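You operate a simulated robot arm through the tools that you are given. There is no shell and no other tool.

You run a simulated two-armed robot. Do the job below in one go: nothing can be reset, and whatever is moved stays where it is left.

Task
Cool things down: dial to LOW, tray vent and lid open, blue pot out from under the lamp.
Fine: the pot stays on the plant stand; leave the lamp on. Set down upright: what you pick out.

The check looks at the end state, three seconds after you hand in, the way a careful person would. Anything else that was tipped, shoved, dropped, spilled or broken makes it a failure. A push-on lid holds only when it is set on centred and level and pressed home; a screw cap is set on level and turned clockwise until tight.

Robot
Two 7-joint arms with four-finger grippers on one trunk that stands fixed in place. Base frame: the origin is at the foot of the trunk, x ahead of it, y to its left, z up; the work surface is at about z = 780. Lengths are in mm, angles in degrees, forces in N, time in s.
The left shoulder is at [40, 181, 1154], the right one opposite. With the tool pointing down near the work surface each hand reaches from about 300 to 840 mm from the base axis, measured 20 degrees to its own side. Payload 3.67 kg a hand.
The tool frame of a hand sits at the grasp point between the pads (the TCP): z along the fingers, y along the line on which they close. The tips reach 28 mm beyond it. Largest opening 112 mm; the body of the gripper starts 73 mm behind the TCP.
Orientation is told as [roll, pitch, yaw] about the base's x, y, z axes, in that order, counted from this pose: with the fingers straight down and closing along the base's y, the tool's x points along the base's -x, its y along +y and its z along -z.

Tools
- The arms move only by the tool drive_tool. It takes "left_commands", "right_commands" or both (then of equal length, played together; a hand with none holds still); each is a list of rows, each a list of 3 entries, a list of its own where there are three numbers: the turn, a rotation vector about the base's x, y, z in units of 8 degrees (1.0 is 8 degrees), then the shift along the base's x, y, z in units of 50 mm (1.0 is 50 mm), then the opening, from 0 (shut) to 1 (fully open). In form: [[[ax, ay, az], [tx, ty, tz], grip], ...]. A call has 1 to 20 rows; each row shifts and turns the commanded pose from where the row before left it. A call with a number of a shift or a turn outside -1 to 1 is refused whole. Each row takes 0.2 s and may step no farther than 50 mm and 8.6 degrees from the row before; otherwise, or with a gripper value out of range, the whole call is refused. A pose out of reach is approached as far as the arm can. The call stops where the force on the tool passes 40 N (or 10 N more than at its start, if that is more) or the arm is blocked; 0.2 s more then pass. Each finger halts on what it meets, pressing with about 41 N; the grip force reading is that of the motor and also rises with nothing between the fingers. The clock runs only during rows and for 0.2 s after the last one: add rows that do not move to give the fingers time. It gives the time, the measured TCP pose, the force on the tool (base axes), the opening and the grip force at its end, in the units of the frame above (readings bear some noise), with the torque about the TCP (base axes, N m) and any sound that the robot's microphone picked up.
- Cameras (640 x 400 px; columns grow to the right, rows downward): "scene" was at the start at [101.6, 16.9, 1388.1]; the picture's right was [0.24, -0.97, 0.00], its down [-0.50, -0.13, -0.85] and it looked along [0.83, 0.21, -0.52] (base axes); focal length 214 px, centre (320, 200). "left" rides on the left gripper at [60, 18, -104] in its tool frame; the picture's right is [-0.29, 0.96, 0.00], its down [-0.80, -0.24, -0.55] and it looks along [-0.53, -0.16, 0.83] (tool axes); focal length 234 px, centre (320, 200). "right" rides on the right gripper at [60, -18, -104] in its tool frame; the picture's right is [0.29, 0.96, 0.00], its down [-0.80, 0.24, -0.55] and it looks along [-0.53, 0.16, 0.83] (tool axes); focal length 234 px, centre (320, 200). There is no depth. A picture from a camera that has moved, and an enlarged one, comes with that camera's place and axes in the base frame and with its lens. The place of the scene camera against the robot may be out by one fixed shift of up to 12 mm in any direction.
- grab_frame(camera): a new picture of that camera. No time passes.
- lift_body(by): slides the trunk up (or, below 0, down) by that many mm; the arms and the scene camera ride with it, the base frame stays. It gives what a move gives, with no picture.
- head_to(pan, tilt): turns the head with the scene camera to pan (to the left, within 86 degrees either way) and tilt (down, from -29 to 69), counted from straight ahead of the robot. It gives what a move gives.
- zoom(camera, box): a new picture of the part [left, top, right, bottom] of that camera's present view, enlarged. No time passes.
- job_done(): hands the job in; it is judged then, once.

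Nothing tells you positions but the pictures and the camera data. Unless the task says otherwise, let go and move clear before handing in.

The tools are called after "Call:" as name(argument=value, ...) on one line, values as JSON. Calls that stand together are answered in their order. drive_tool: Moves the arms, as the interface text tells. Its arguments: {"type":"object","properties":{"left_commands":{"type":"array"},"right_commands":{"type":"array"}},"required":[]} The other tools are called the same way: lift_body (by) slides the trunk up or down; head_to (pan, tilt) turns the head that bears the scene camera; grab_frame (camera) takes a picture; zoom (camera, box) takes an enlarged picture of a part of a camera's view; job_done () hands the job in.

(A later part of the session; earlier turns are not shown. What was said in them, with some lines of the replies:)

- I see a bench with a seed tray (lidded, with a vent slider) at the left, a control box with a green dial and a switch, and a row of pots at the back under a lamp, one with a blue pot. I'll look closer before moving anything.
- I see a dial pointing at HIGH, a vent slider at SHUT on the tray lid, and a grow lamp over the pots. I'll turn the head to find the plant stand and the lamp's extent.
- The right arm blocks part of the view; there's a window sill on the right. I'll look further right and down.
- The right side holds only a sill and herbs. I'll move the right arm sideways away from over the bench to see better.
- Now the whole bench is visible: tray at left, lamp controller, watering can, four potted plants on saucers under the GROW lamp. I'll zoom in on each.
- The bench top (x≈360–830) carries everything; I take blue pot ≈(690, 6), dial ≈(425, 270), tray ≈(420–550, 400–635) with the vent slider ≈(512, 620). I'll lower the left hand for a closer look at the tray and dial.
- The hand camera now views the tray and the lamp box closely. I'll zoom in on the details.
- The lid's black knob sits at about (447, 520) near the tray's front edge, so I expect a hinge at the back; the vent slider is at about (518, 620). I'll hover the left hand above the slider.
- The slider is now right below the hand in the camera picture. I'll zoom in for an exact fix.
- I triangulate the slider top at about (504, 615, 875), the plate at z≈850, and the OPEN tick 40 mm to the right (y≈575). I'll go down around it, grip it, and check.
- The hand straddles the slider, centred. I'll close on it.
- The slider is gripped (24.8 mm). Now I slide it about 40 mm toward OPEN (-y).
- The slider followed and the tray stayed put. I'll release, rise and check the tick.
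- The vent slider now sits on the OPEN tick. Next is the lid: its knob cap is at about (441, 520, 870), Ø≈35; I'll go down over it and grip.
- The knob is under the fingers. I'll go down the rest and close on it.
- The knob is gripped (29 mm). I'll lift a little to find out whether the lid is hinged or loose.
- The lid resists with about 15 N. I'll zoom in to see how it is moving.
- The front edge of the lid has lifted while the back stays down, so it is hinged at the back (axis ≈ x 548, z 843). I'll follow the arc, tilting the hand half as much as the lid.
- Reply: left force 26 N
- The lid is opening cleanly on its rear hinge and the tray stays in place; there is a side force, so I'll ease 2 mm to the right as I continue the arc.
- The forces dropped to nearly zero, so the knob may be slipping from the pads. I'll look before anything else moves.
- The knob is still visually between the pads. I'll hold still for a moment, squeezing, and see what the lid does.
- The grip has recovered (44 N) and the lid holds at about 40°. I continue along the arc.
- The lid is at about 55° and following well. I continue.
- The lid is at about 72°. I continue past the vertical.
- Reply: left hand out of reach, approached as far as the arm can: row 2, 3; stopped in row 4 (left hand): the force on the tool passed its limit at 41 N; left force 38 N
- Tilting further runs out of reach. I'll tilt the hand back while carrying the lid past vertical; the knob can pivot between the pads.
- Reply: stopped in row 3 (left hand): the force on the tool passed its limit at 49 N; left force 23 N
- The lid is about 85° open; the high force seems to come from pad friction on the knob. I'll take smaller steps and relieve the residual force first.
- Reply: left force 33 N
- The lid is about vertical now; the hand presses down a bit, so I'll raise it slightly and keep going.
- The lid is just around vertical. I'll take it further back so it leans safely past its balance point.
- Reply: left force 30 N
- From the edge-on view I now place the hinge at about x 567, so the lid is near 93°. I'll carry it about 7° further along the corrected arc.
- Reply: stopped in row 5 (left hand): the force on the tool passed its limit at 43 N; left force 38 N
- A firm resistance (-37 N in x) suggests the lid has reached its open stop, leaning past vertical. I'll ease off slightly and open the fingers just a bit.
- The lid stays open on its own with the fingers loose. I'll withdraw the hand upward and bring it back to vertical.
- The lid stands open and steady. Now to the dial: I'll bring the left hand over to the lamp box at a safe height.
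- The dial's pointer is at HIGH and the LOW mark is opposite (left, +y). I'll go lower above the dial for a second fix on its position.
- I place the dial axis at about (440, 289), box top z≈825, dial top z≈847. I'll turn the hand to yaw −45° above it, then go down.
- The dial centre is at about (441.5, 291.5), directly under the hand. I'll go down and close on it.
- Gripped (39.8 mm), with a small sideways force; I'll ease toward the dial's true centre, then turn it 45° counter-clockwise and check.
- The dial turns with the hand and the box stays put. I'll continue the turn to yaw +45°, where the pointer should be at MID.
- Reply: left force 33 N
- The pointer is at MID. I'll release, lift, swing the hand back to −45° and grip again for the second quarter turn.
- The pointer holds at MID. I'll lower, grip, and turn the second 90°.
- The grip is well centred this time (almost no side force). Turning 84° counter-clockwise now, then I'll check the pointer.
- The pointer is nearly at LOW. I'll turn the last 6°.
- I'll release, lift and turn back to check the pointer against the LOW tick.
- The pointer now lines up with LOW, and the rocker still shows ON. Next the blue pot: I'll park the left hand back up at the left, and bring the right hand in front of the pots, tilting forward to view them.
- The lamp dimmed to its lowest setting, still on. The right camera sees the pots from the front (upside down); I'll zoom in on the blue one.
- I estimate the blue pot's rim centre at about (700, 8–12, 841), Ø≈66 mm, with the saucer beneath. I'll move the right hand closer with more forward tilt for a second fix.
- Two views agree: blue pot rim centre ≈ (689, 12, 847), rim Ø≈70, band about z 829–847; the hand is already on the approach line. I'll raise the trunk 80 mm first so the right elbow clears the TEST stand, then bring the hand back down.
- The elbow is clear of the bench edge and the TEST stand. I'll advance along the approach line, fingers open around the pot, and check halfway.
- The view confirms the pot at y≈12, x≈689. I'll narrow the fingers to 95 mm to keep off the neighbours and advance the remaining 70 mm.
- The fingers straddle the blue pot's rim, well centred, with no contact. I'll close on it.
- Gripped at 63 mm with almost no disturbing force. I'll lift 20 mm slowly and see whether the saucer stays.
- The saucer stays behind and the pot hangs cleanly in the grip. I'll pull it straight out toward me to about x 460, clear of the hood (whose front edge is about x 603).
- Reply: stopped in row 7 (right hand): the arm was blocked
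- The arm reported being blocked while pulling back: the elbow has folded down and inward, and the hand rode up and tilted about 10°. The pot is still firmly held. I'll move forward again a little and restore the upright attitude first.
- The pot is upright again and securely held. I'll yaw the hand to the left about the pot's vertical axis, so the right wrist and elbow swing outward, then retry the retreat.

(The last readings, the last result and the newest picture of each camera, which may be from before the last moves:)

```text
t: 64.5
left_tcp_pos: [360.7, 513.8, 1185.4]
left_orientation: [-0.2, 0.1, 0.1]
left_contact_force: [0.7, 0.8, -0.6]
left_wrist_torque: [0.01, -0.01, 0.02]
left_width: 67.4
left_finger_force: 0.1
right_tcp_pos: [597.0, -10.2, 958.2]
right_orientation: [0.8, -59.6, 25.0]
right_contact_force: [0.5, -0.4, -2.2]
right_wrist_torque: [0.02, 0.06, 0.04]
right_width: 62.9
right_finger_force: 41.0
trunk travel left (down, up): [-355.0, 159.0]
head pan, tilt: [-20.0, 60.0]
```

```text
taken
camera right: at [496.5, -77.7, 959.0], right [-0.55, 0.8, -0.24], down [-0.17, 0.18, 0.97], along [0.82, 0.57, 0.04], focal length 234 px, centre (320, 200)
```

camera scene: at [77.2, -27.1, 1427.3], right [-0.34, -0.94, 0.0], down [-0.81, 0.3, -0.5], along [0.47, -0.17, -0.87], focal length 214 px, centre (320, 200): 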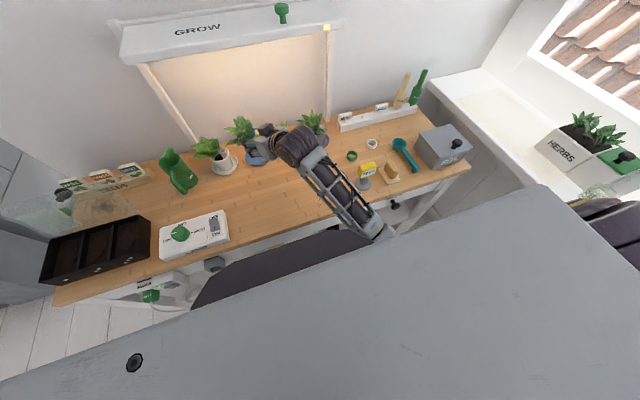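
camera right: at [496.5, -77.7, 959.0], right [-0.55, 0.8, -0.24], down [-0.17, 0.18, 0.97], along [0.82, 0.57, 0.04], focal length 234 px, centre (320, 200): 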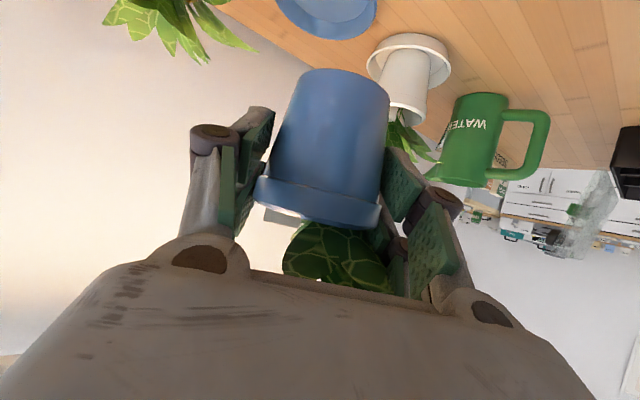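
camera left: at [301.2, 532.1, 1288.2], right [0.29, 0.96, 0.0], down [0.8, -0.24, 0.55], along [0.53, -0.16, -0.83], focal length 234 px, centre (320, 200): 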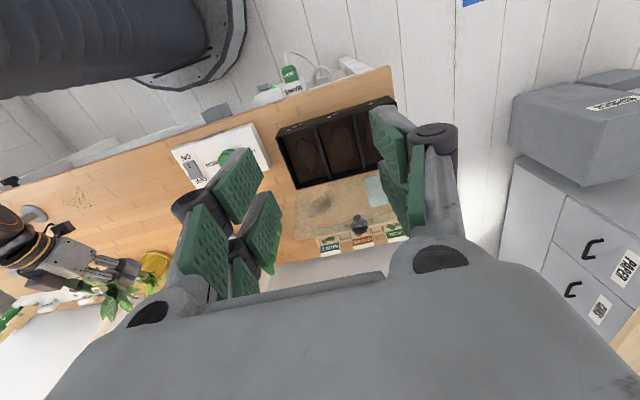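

The yaw works and the elbow is swinging outward. I'll yaw another 40° while easing back.

Call:
drive_tool(right_commands=[[[0, 0, 0.9], [-0.2, 0, 0], 0.45], [[0, 0, 0.9], [-0.2, 0, 0], 0.45], [[0, 0, 0.9], [-0.2, 0, 0], 0.45], [[0, 0, 0.9], [-0.2, 0, 0], 0.45], [[0, 0, 0.9], [-0.2, 0, 0], 0.45], [[0, 0, 0], [0, 0, 0], 0.45]])

Call:
grab_frame(camera="scene")

Call:
grab_frame(camera="right")

```text
t: 65.9
left_tcp_pos: [359.5, 513.2, 1185.5]
left_orientation: [-0.2, 0.0, 0.1]
left_contact_force: [-0.2, 0.1, 0.6]
left_wrist_torque: [-0.01, -0.01, -0.02]
left_width: 67.0
left_finger_force: 0.1
right_tcp_pos: [547.9, -11.3, 958.2]
right_orientation: [0.8, -59.7, 60.9]
right_contact_force: [-0.3, -0.2, -2.0]
right_wrist_torque: [-0.05, 0.02, -0.01]
right_width: 63.2
right_finger_force: 41.1
trunk travel left (down, up): [-355.0, 159.0]
head pan, tilt: [-20.0, 60.0]
```

```text
taken
camera scene: at [77.0, -27.6, 1427.3], right [-0.34, -0.94, 0.0], down [-0.81, 0.3, -0.5], along [0.47, -0.17, -0.87], focal length 214 px, centre (320, 200)
```

scene: 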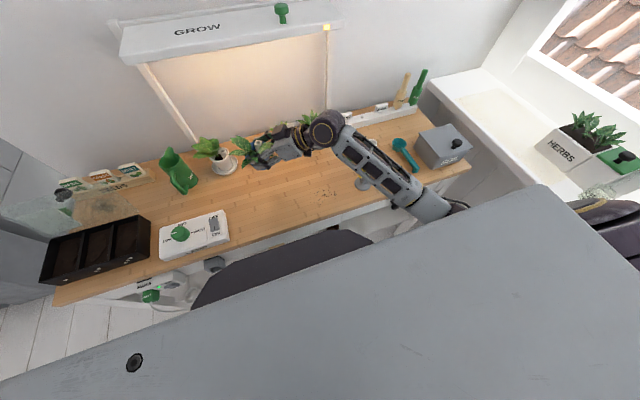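

```text
taken
camera right: at [506.4, -123.9, 958.1], right [-0.91, 0.33, -0.24], down [-0.24, 0.04, 0.97], along [0.33, 0.94, 0.04], focal length 234 px, centre (320, 200)
```

right: 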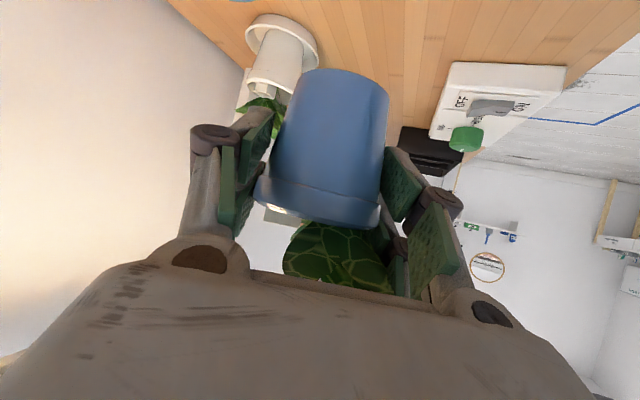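

The arm is now in a comfortable posture, well clear of the TEST stand (about 150 mm). I'll move the pot to about (485, 0) and lower most of the way.

Call:
drive_tool(right_commands=[[[0, 0, 0], [-0.63, 0.11, 0], 0.45], [[0, 0, 0], [-0.63, 0.11, -0.1], 0.45], [[0, 0, 0], [0, 0, -0.5], 0.45], [[0, 0, 0], [0, 0, -0.5], 0.45], [[0, 0, 0], [0, 0, -0.4], 0.45], [[0, 0, 0], [0, 0, 0], 0.45]])

Call:
grab_frame(camera="scene")

Call:
grab_frame(camera="right")

```text
t: 67.3
left_tcp_pos: [360.9, 514.1, 1185.9]
left_orientation: [-0.1, 0.1, 0.1]
left_contact_force: [-0.6, -0.2, -0.4]
left_wrist_torque: [-0.03, -0.01, 0.03]
left_width: 67.3
left_finger_force: 0.0
right_tcp_pos: [485.2, 1.3, 880.7]
right_orientation: [0.9, -59.7, 60.9]
right_contact_force: [0.1, -0.7, -2.9]
right_wrist_torque: [-0.03, 0.0, 0.04]
right_width: 62.6
right_finger_force: 40.8
trunk travel left (down, up): [-355.0, 159.0]
head pan, tilt: [-20.0, 60.0]
```

```text
taken
camera scene: at [77.2, -27.7, 1427.3], right [-0.34, -0.94, 0.0], down [-0.81, 0.3, -0.5], along [0.47, -0.17, -0.87], focal length 214 px, centre (320, 200)
```

scene: 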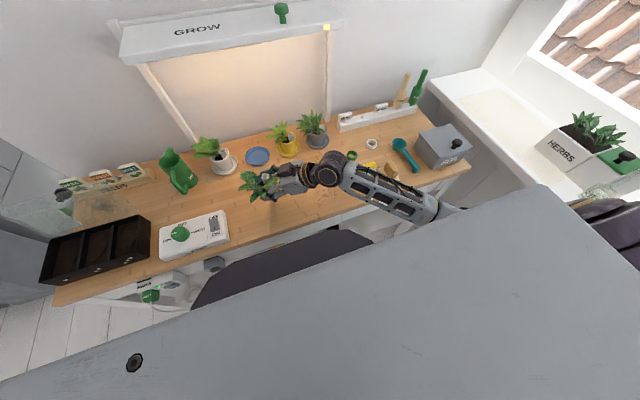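

```text
taken
camera right: at [444.5, -113.1, 881.8], right [-0.91, 0.33, -0.24], down [-0.24, 0.04, 0.97], along [0.33, 0.94, 0.04], focal length 234 px, centre (320, 200)
```

right: 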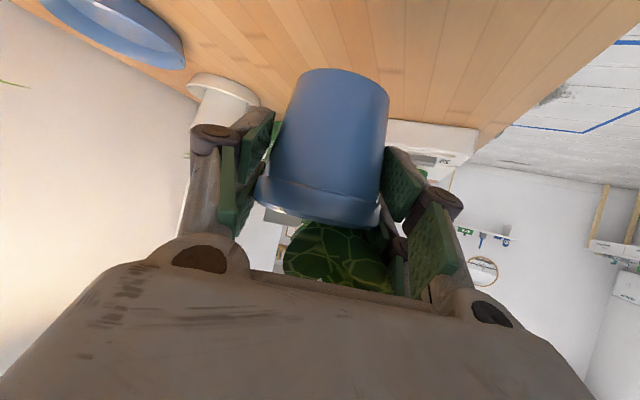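

The pot hangs over a clear spot in front of the lamp. I'll lower the last stretch in small steps until it touches.

Call:
drive_tool(right_commands=[[[0, 0, 0], [0, 0, -0.4], 0.45], [[0, 0, 0], [0, 0, -0.3], 0.45], [[0, 0, 0], [0, 0, -0.1], 0.45], [[0, 0, 0], [0, 0, 0], 0.45]])

Call:
grab_frame(camera="right")

Call:
zoom(camera="scene", box=[200, 120, 460, 280])

```text
t: 68.3
left_tcp_pos: [360.9, 514.0, 1184.1]
left_orientation: [-0.1, 0.2, 0.0]
left_contact_force: [0.3, 0.3, 0.1]
left_wrist_torque: [0.01, 0.03, 0.01]
left_width: 67.4
left_finger_force: 0.1
right_tcp_pos: [484.1, 1.1, 842.0]
right_orientation: [0.8, -59.6, 60.8]
right_contact_force: [0.0, 0.2, -2.2]
right_wrist_torque: [0.02, 0.0, 0.01]
right_width: 62.9
right_finger_force: 41.3
trunk travel left (down, up): [-355.0, 159.0]
head pan, tilt: [-20.0, 60.0]
```

```text
taken
camera right: at [442.8, -113.3, 842.6], right [-0.91, 0.33, -0.24], down [-0.24, 0.04, 0.97], along [0.33, 0.94, 0.04], focal length 234 px, centre (320, 200)
```

right: 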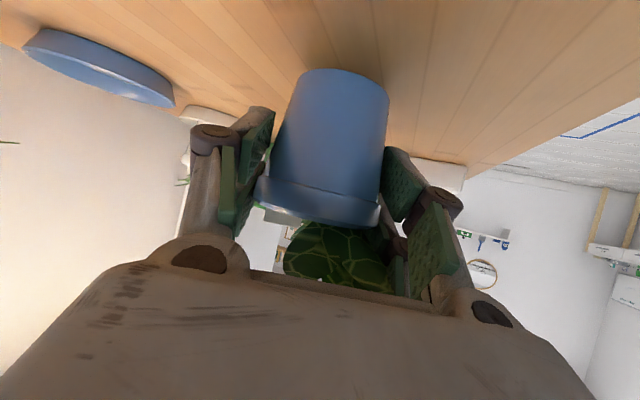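

```text
2.46 times, centred on (330, 200) of scene
camera zoom: at [77.2, -27.8, 1427.3], right [-0.34, -0.94, 0.0], down [-0.81, 0.3, -0.5], along [0.47, -0.17, -0.87], focal length 528 px, centre (295, 200)
```

zoom: 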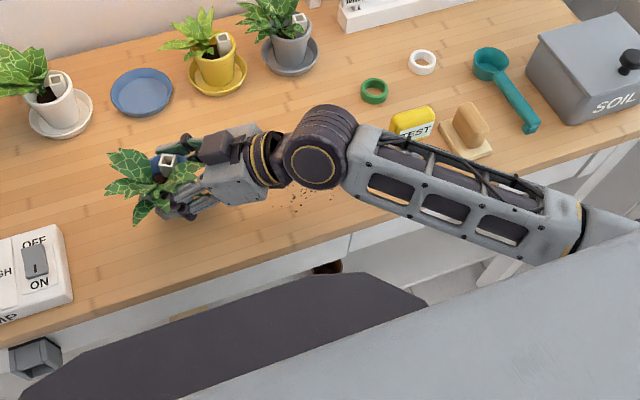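

Nothing touches yet. Lowering in 2.5 mm steps.

Call:
drive_tool(right_commands=[[[0, 0, 0], [0, 0, -0.05], 0.45], [[0, 0, 0], [0, 0, -0.05], 0.45], [[0, 0, 0], [0, 0, 0], 0.45]])

Call:
grab_frame(camera="right")

```text
t: 69.1
left_tcp_pos: [359.7, 513.9, 1184.8]
left_orientation: [-0.1, 0.1, 0.1]
left_contact_force: [0.6, 0.1, 0.5]
left_wrist_torque: [0.02, 0.02, 0.0]
left_width: 67.2
left_finger_force: 0.2
right_tcp_pos: [484.9, 0.1, 837.8]
right_orientation: [0.7, -59.7, 60.7]
right_contact_force: [0.4, 0.4, -1.9]
right_wrist_torque: [-0.04, 0.01, 0.0]
right_width: 62.9
right_finger_force: 41.0
trunk travel left (down, up): [-355.0, 159.0]
head pan, tilt: [-20.0, 60.0]
```

```text
taken
camera right: at [443.2, -113.2, 838.0], right [-0.91, 0.33, -0.24], down [-0.24, 0.04, 0.97], along [0.33, 0.94, 0.04], focal length 234 px, centre (320, 200)
```

right: 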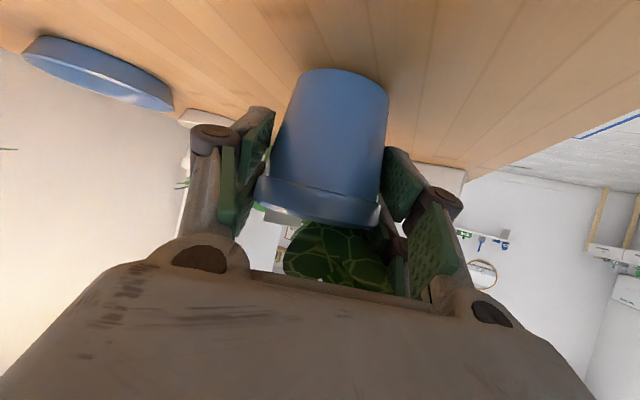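

Call:
drive_tool(right_commands=[[[0, 0, 0], [0, 0, -0.05], 0.45], [[0, 0, 0], [0, 0, -0.05], 0.45], [[0, 0, 0], [0, 0, 0], 0.45]])

```text
t: 69.9
left_tcp_pos: [359.8, 512.9, 1186.1]
left_orientation: [-0.1, 0.1, 0.1]
left_contact_force: [0.0, 0.5, -0.2]
left_wrist_torque: [-0.03, -0.01, 0.01]
left_width: 67.3
left_finger_force: 0.1
right_tcp_pos: [483.7, 0.9, 834.7]
right_orientation: [0.6, -59.9, 60.9]
right_contact_force: [0.8, -1.9, 6.0]
right_wrist_torque: [0.15, 0.15, 0.02]
right_width: 62.8
right_finger_force: 40.9
trunk travel left (down, up): [-355.0, 159.0]
head pan, tilt: [-20.0, 60.0]
```

The pot has touched down (force turned to +6 N). I'll open the fingers gently.

Call:
drive_tool(right_commands=[[[0, 0, 0], [0, 0, 0], 0.6], [[0, 0, 0], [0, 0, 0], 0.7], [[0, 0, 0], [0, 0, 0], 0.8], [[0, 0, 0], [0, 0, 0], 0.8]])

Call:
grab_frame(camera="right")

Call:
zoom(camera="scene", box=[200, 120, 360, 240])

```text
t: 70.9
left_tcp_pos: [359.4, 513.7, 1184.6]
left_orientation: [-0.2, 0.1, 0.1]
left_contact_force: [-0.3, 0.6, -0.1]
left_wrist_torque: [0.0, 0.01, -0.05]
left_width: 67.3
left_finger_force: 0.0
right_tcp_pos: [483.4, 0.8, 831.9]
right_orientation: [0.8, -59.6, 60.8]
right_contact_force: [-0.6, -0.6, 0.8]
right_wrist_torque: [0.01, -0.03, 0.05]
right_width: 89.5
right_finger_force: 0.0
trunk travel left (down, up): [-355.0, 159.0]
head pan, tilt: [-20.0, 60.0]
```

```text
taken
camera right: at [442.4, -113.0, 833.1], right [-0.91, 0.33, -0.24], down [-0.24, 0.04, 0.97], along [0.33, 0.94, 0.04], focal length 234 px, centre (320, 200)
```

right: 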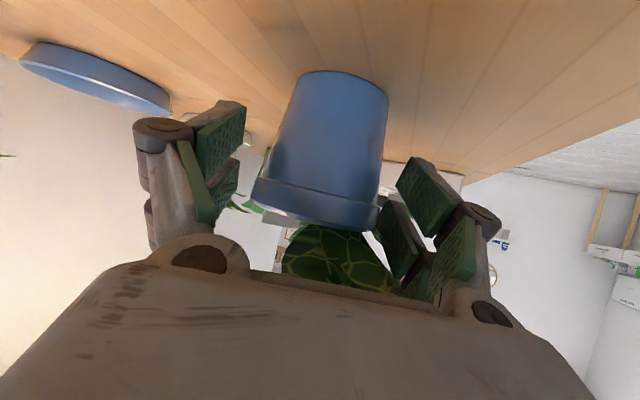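

```text
3.33 times, centred on (280, 180) of scene
camera zoom: at [76.9, -27.8, 1427.4], right [-0.34, -0.94, 0.0], down [-0.81, 0.3, -0.5], along [0.47, -0.17, -0.87], focal length 715 px, centre (453, 267)
```

zoom: 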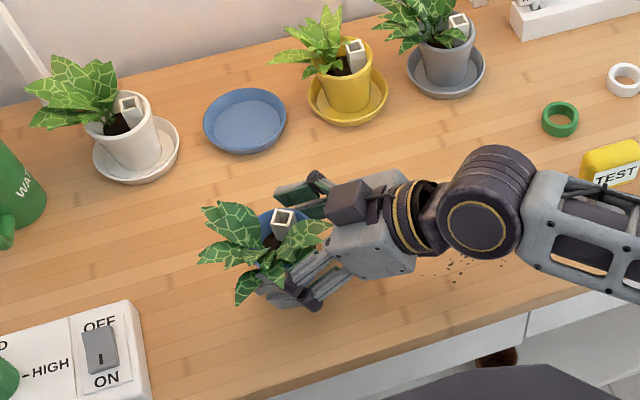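

The pot stands on its own, upright, on the bench; its saucer stays behind. I'll withdraw the hand straight back along its approach direction.

Call:
drive_tool(right_commands=[[[0, 0, 0], [-0.168, -0.303, 0.2], 0.85], [[0, 0, 0], [-0.25, -0.45, 0.3], 0.85], [[0, 0, 0], [-0.3, -0.55, 0.4], 0.85], [[0, 0, 0], [-0.3, -0.5, 0.6], 0.85], [[0, 0, 0], [-0.2, -0.4, 0.8], 0.85], [[0, 0, 0], [0, 0, 0], 0.85]])

Call:
grab_frame(camera="right")

Call:
grab_frame(camera="scene")

```text
t: 72.3
left_tcp_pos: [360.4, 514.1, 1184.9]
left_orientation: [-0.1, 0.1, 0.1]
left_contact_force: [0.0, -0.7, 0.2]
left_wrist_torque: [0.02, -0.01, 0.03]
left_width: 67.3
left_finger_force: 0.1
right_tcp_pos: [422.4, -108.6, 946.2]
right_orientation: [0.8, -59.7, 60.8]
right_contact_force: [1.0, 0.8, -0.5]
right_wrist_torque: [-0.01, -0.02, 0.01]
right_width: 95.2
right_finger_force: 0.0
trunk travel left (down, up): [-355.0, 159.0]
head pan, tilt: [-20.0, 60.0]
```

```text
taken
camera right: at [381.1, -221.6, 946.8], right [-0.91, 0.33, -0.24], down [-0.24, 0.04, 0.97], along [0.33, 0.94, 0.04], focal length 234 px, centre (320, 200)
```

right: 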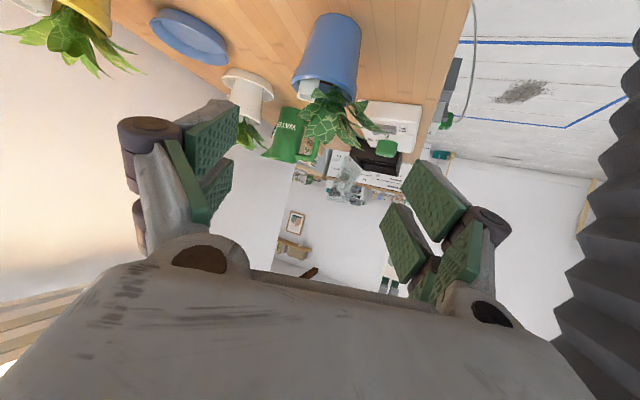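

```text
taken
camera scene: at [77.4, -27.8, 1427.3], right [-0.34, -0.94, 0.0], down [-0.81, 0.3, -0.5], along [0.47, -0.17, -0.87], focal length 214 px, centre (320, 200)
```

scene: 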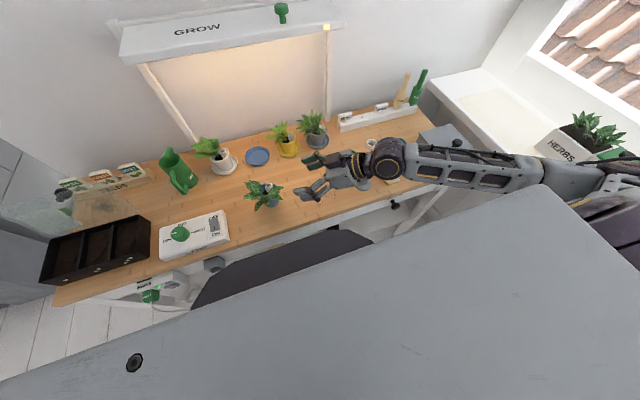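

The pot stands free. I'll raise the right hand well clear and then check everything.

Call:
drive_tool(right_commands=[[[0, 0, 0], [-0.2, -0.2, 0.8], 0.85], [[0, 0, 0], [-0.2, -0.2, 0.8], 0.85], [[0, 0, 0], [-0.2, -0.2, 0.8], 0.85], [[0, 0, 0], [0, -0.2, 0.8], 0.85], [[0, 0, 0], [0, 0, 0], 0.85]])

Call:
head_to(pan=0, tilt=40)

Call:
grab_frame(camera="scene")

```text
t: 73.5
left_tcp_pos: [360.9, 512.3, 1185.5]
left_orientation: [-0.1, 0.1, 0.1]
left_contact_force: [0.2, -0.5, 0.5]
left_wrist_torque: [0.03, -0.01, 0.03]
left_width: 67.4
left_finger_force: 0.2
right_tcp_pos: [419.5, -153.6, 1098.8]
right_orientation: [0.8, -59.6, 60.9]
right_contact_force: [0.0, -1.0, 0.2]
right_wrist_torque: [0.03, 0.0, 0.01]
right_width: 95.1
right_finger_force: 0.1
right hand out of reach, approached as far as the arm can: row 2, 3, 4
trunk travel left (down, up): [-355.0, 159.0]
head pan, tilt: [-20.0, 60.0]
```

```text
t: 74.3
left_tcp_pos: [360.3, 513.1, 1185.9]
left_orientation: [-0.1, 0.1, 0.2]
left_contact_force: [-0.1, 0.1, -1.1]
left_wrist_torque: [-0.04, 0.01, 0.0]
left_width: 67.4
left_finger_force: 0.1
right_tcp_pos: [419.7, -154.6, 1096.7]
right_orientation: [0.9, -59.7, 60.9]
right_contact_force: [0.7, 0.1, -0.3]
right_wrist_torque: [-0.01, -0.01, -0.03]
right_width: 95.5
right_finger_force: 0.0
trunk travel left (down, up): [-355.0, 159.0]
head pan, tilt: [0.0, 40.0]
```

```text
taken
camera scene: at [99.0, -5.1, 1454.0], right [0.0, -1.0, 0.0], down [-0.64, 0.0, -0.77], along [0.77, 0.0, -0.64], focal length 214 px, centre (320, 200)
```

scene: 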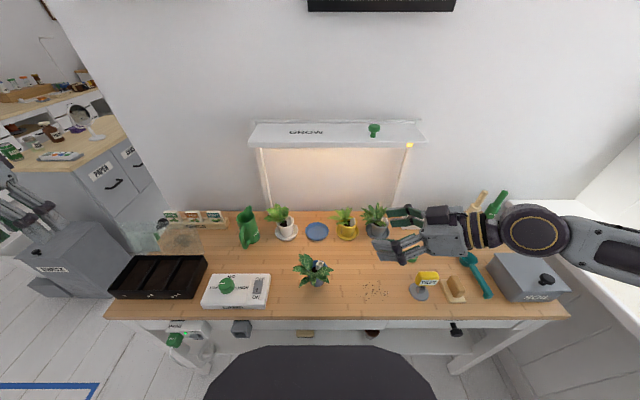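

The blue plant stands in front of the lamp, the tray is open, and everything else looks in place. I'll zoom in to verify each item before handing in.

Call:
zoom(camera="scene", box=[90, 190, 290, 330])

Call:
zoom(camera="scene", box=[230, 180, 430, 320])

Call:
zoom(camera="scene", box=[380, 180, 580, 320])

Call:
zoom(camera="left", box=[160, 80, 420, 270])

```text
2.86 times, centred on (190, 260) of scene
camera zoom: at [99.0, -5.1, 1454.0], right [0.0, -1.0, 0.0], down [-0.64, 0.0, -0.77], along [0.77, 0.0, -0.64], focal length 613 px, centre (691, 29)
```

zoom: 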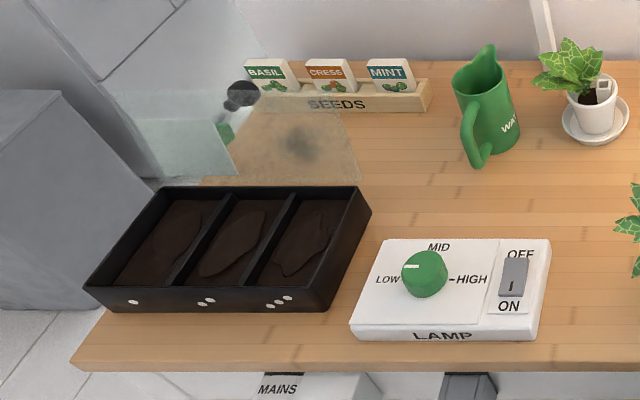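

```text
2.86 times, centred on (330, 250) of scene
camera zoom: at [99.0, -5.1, 1454.0], right [0.0, -1.0, 0.0], down [-0.64, 0.0, -0.77], along [0.77, 0.0, -0.64], focal length 613 px, centre (291, 57)
```

zoom: 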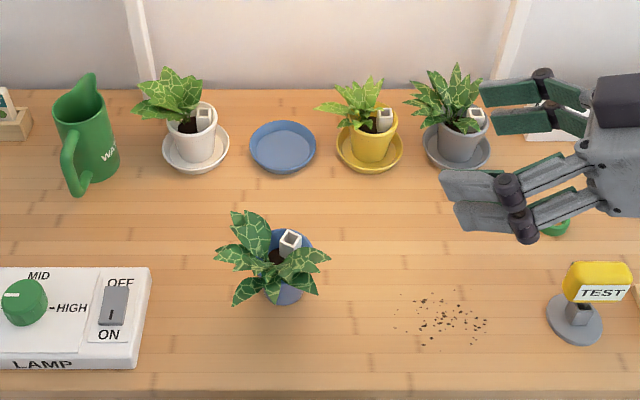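

```text
2.86 times, centred on (480, 250) of scene
camera zoom: at [99.0, -5.1, 1454.0], right [0.0, -1.0, 0.0], down [-0.64, 0.0, -0.77], along [0.77, 0.0, -0.64], focal length 613 px, centre (-137, 57)
```

zoom: 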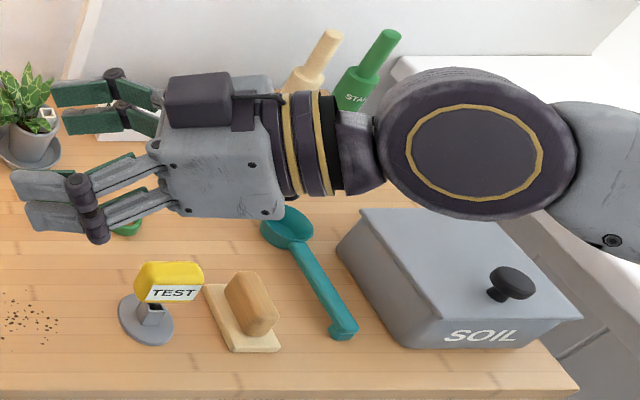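

```text
2.11 times, centred on (290, 175) of left
camera zoom: at [301.5, 532.0, 1289.4], right [0.29, 0.96, 0.0], down [0.8, -0.24, 0.55], along [0.53, -0.16, -0.83], focal length 493 px, centre (383, 253)
```

zoom: 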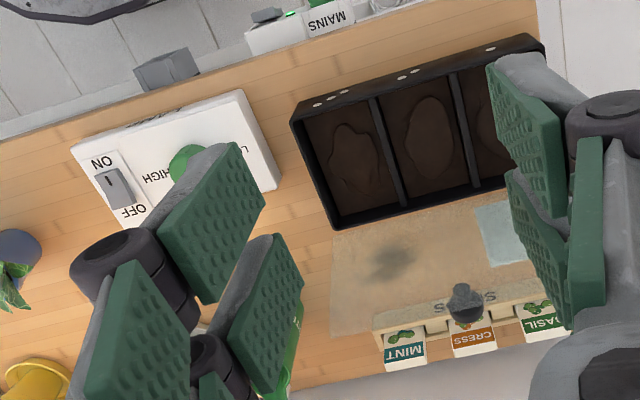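

Call:
zoom(camera="scene", box=[130, 290, 560, 400])

Call:
zoom(camera="scene", box=[110, 200, 210, 270])

```text
1.49 times, centred on (345, 345) of scene
camera zoom: at [99.0, -5.1, 1454.0], right [0.0, -1.0, 0.0], down [-0.64, 0.0, -0.77], along [0.77, 0.0, -0.64], focal length 319 px, centre (283, -16)
```

zoom: 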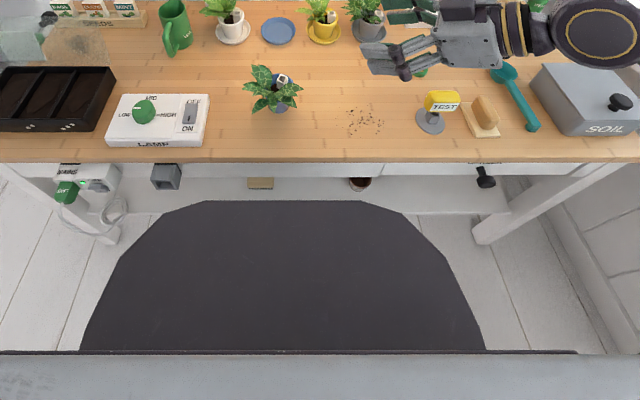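

```text
5.71 times, centred on (160, 235) of scene
camera zoom: at [99.0, -5.1, 1454.0], right [0.0, -1.0, 0.0], down [-0.64, 0.0, -0.77], along [0.77, 0.0, -0.64], focal length 1226 px, centre (1234, 0)
```

zoom: 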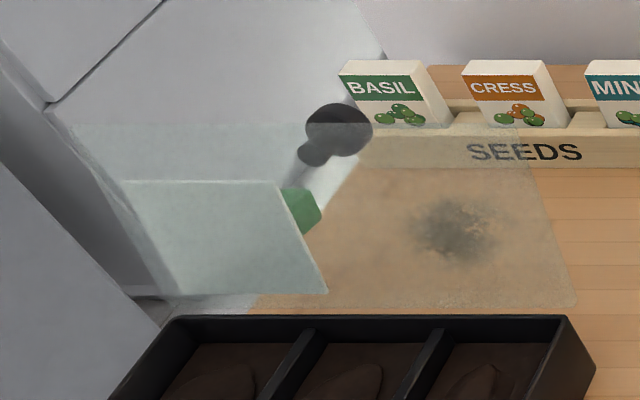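

Everything checks out. The dial points to LOW with the lamp still on, and the vent slider is at its OPEN end. The lid leans back on its hinge, and the blue pot stands upright on the bench in front of the lamp. Nothing else has moved and both hands are clear, so I'm handing in.

Call:
job_done()

```text
The job is handed in.
```

I've handed the job in; no check result has come back yet. In the last pictures, all three things were as you asked:

- **Dial:** it points at LOW, to within a degree or two of the mark. The lamp is still on and has dimmed to its lowest setting.
- **Tray:** the vent slider sits on its OPEN mark. The lid is hinged back just past vertical against its stop, and it stayed there after I let go.
- **Blue pot:** it stands upright on the bench in front of the lamp, about 120 mm clear of the hood. Its saucer stayed where it was under the lamp.

I took "plant stand" to mean the bench itself, as nothing was labelled that way.

While I was pulling the pot back, the right arm was blocked for a moment and the pot tilted about 10 degrees in the grip. I straightened it before setting it down and saw no soil spilled. Nothing else looked moved or tipped, though the hand hid part of the right-hand side in the last pictures.
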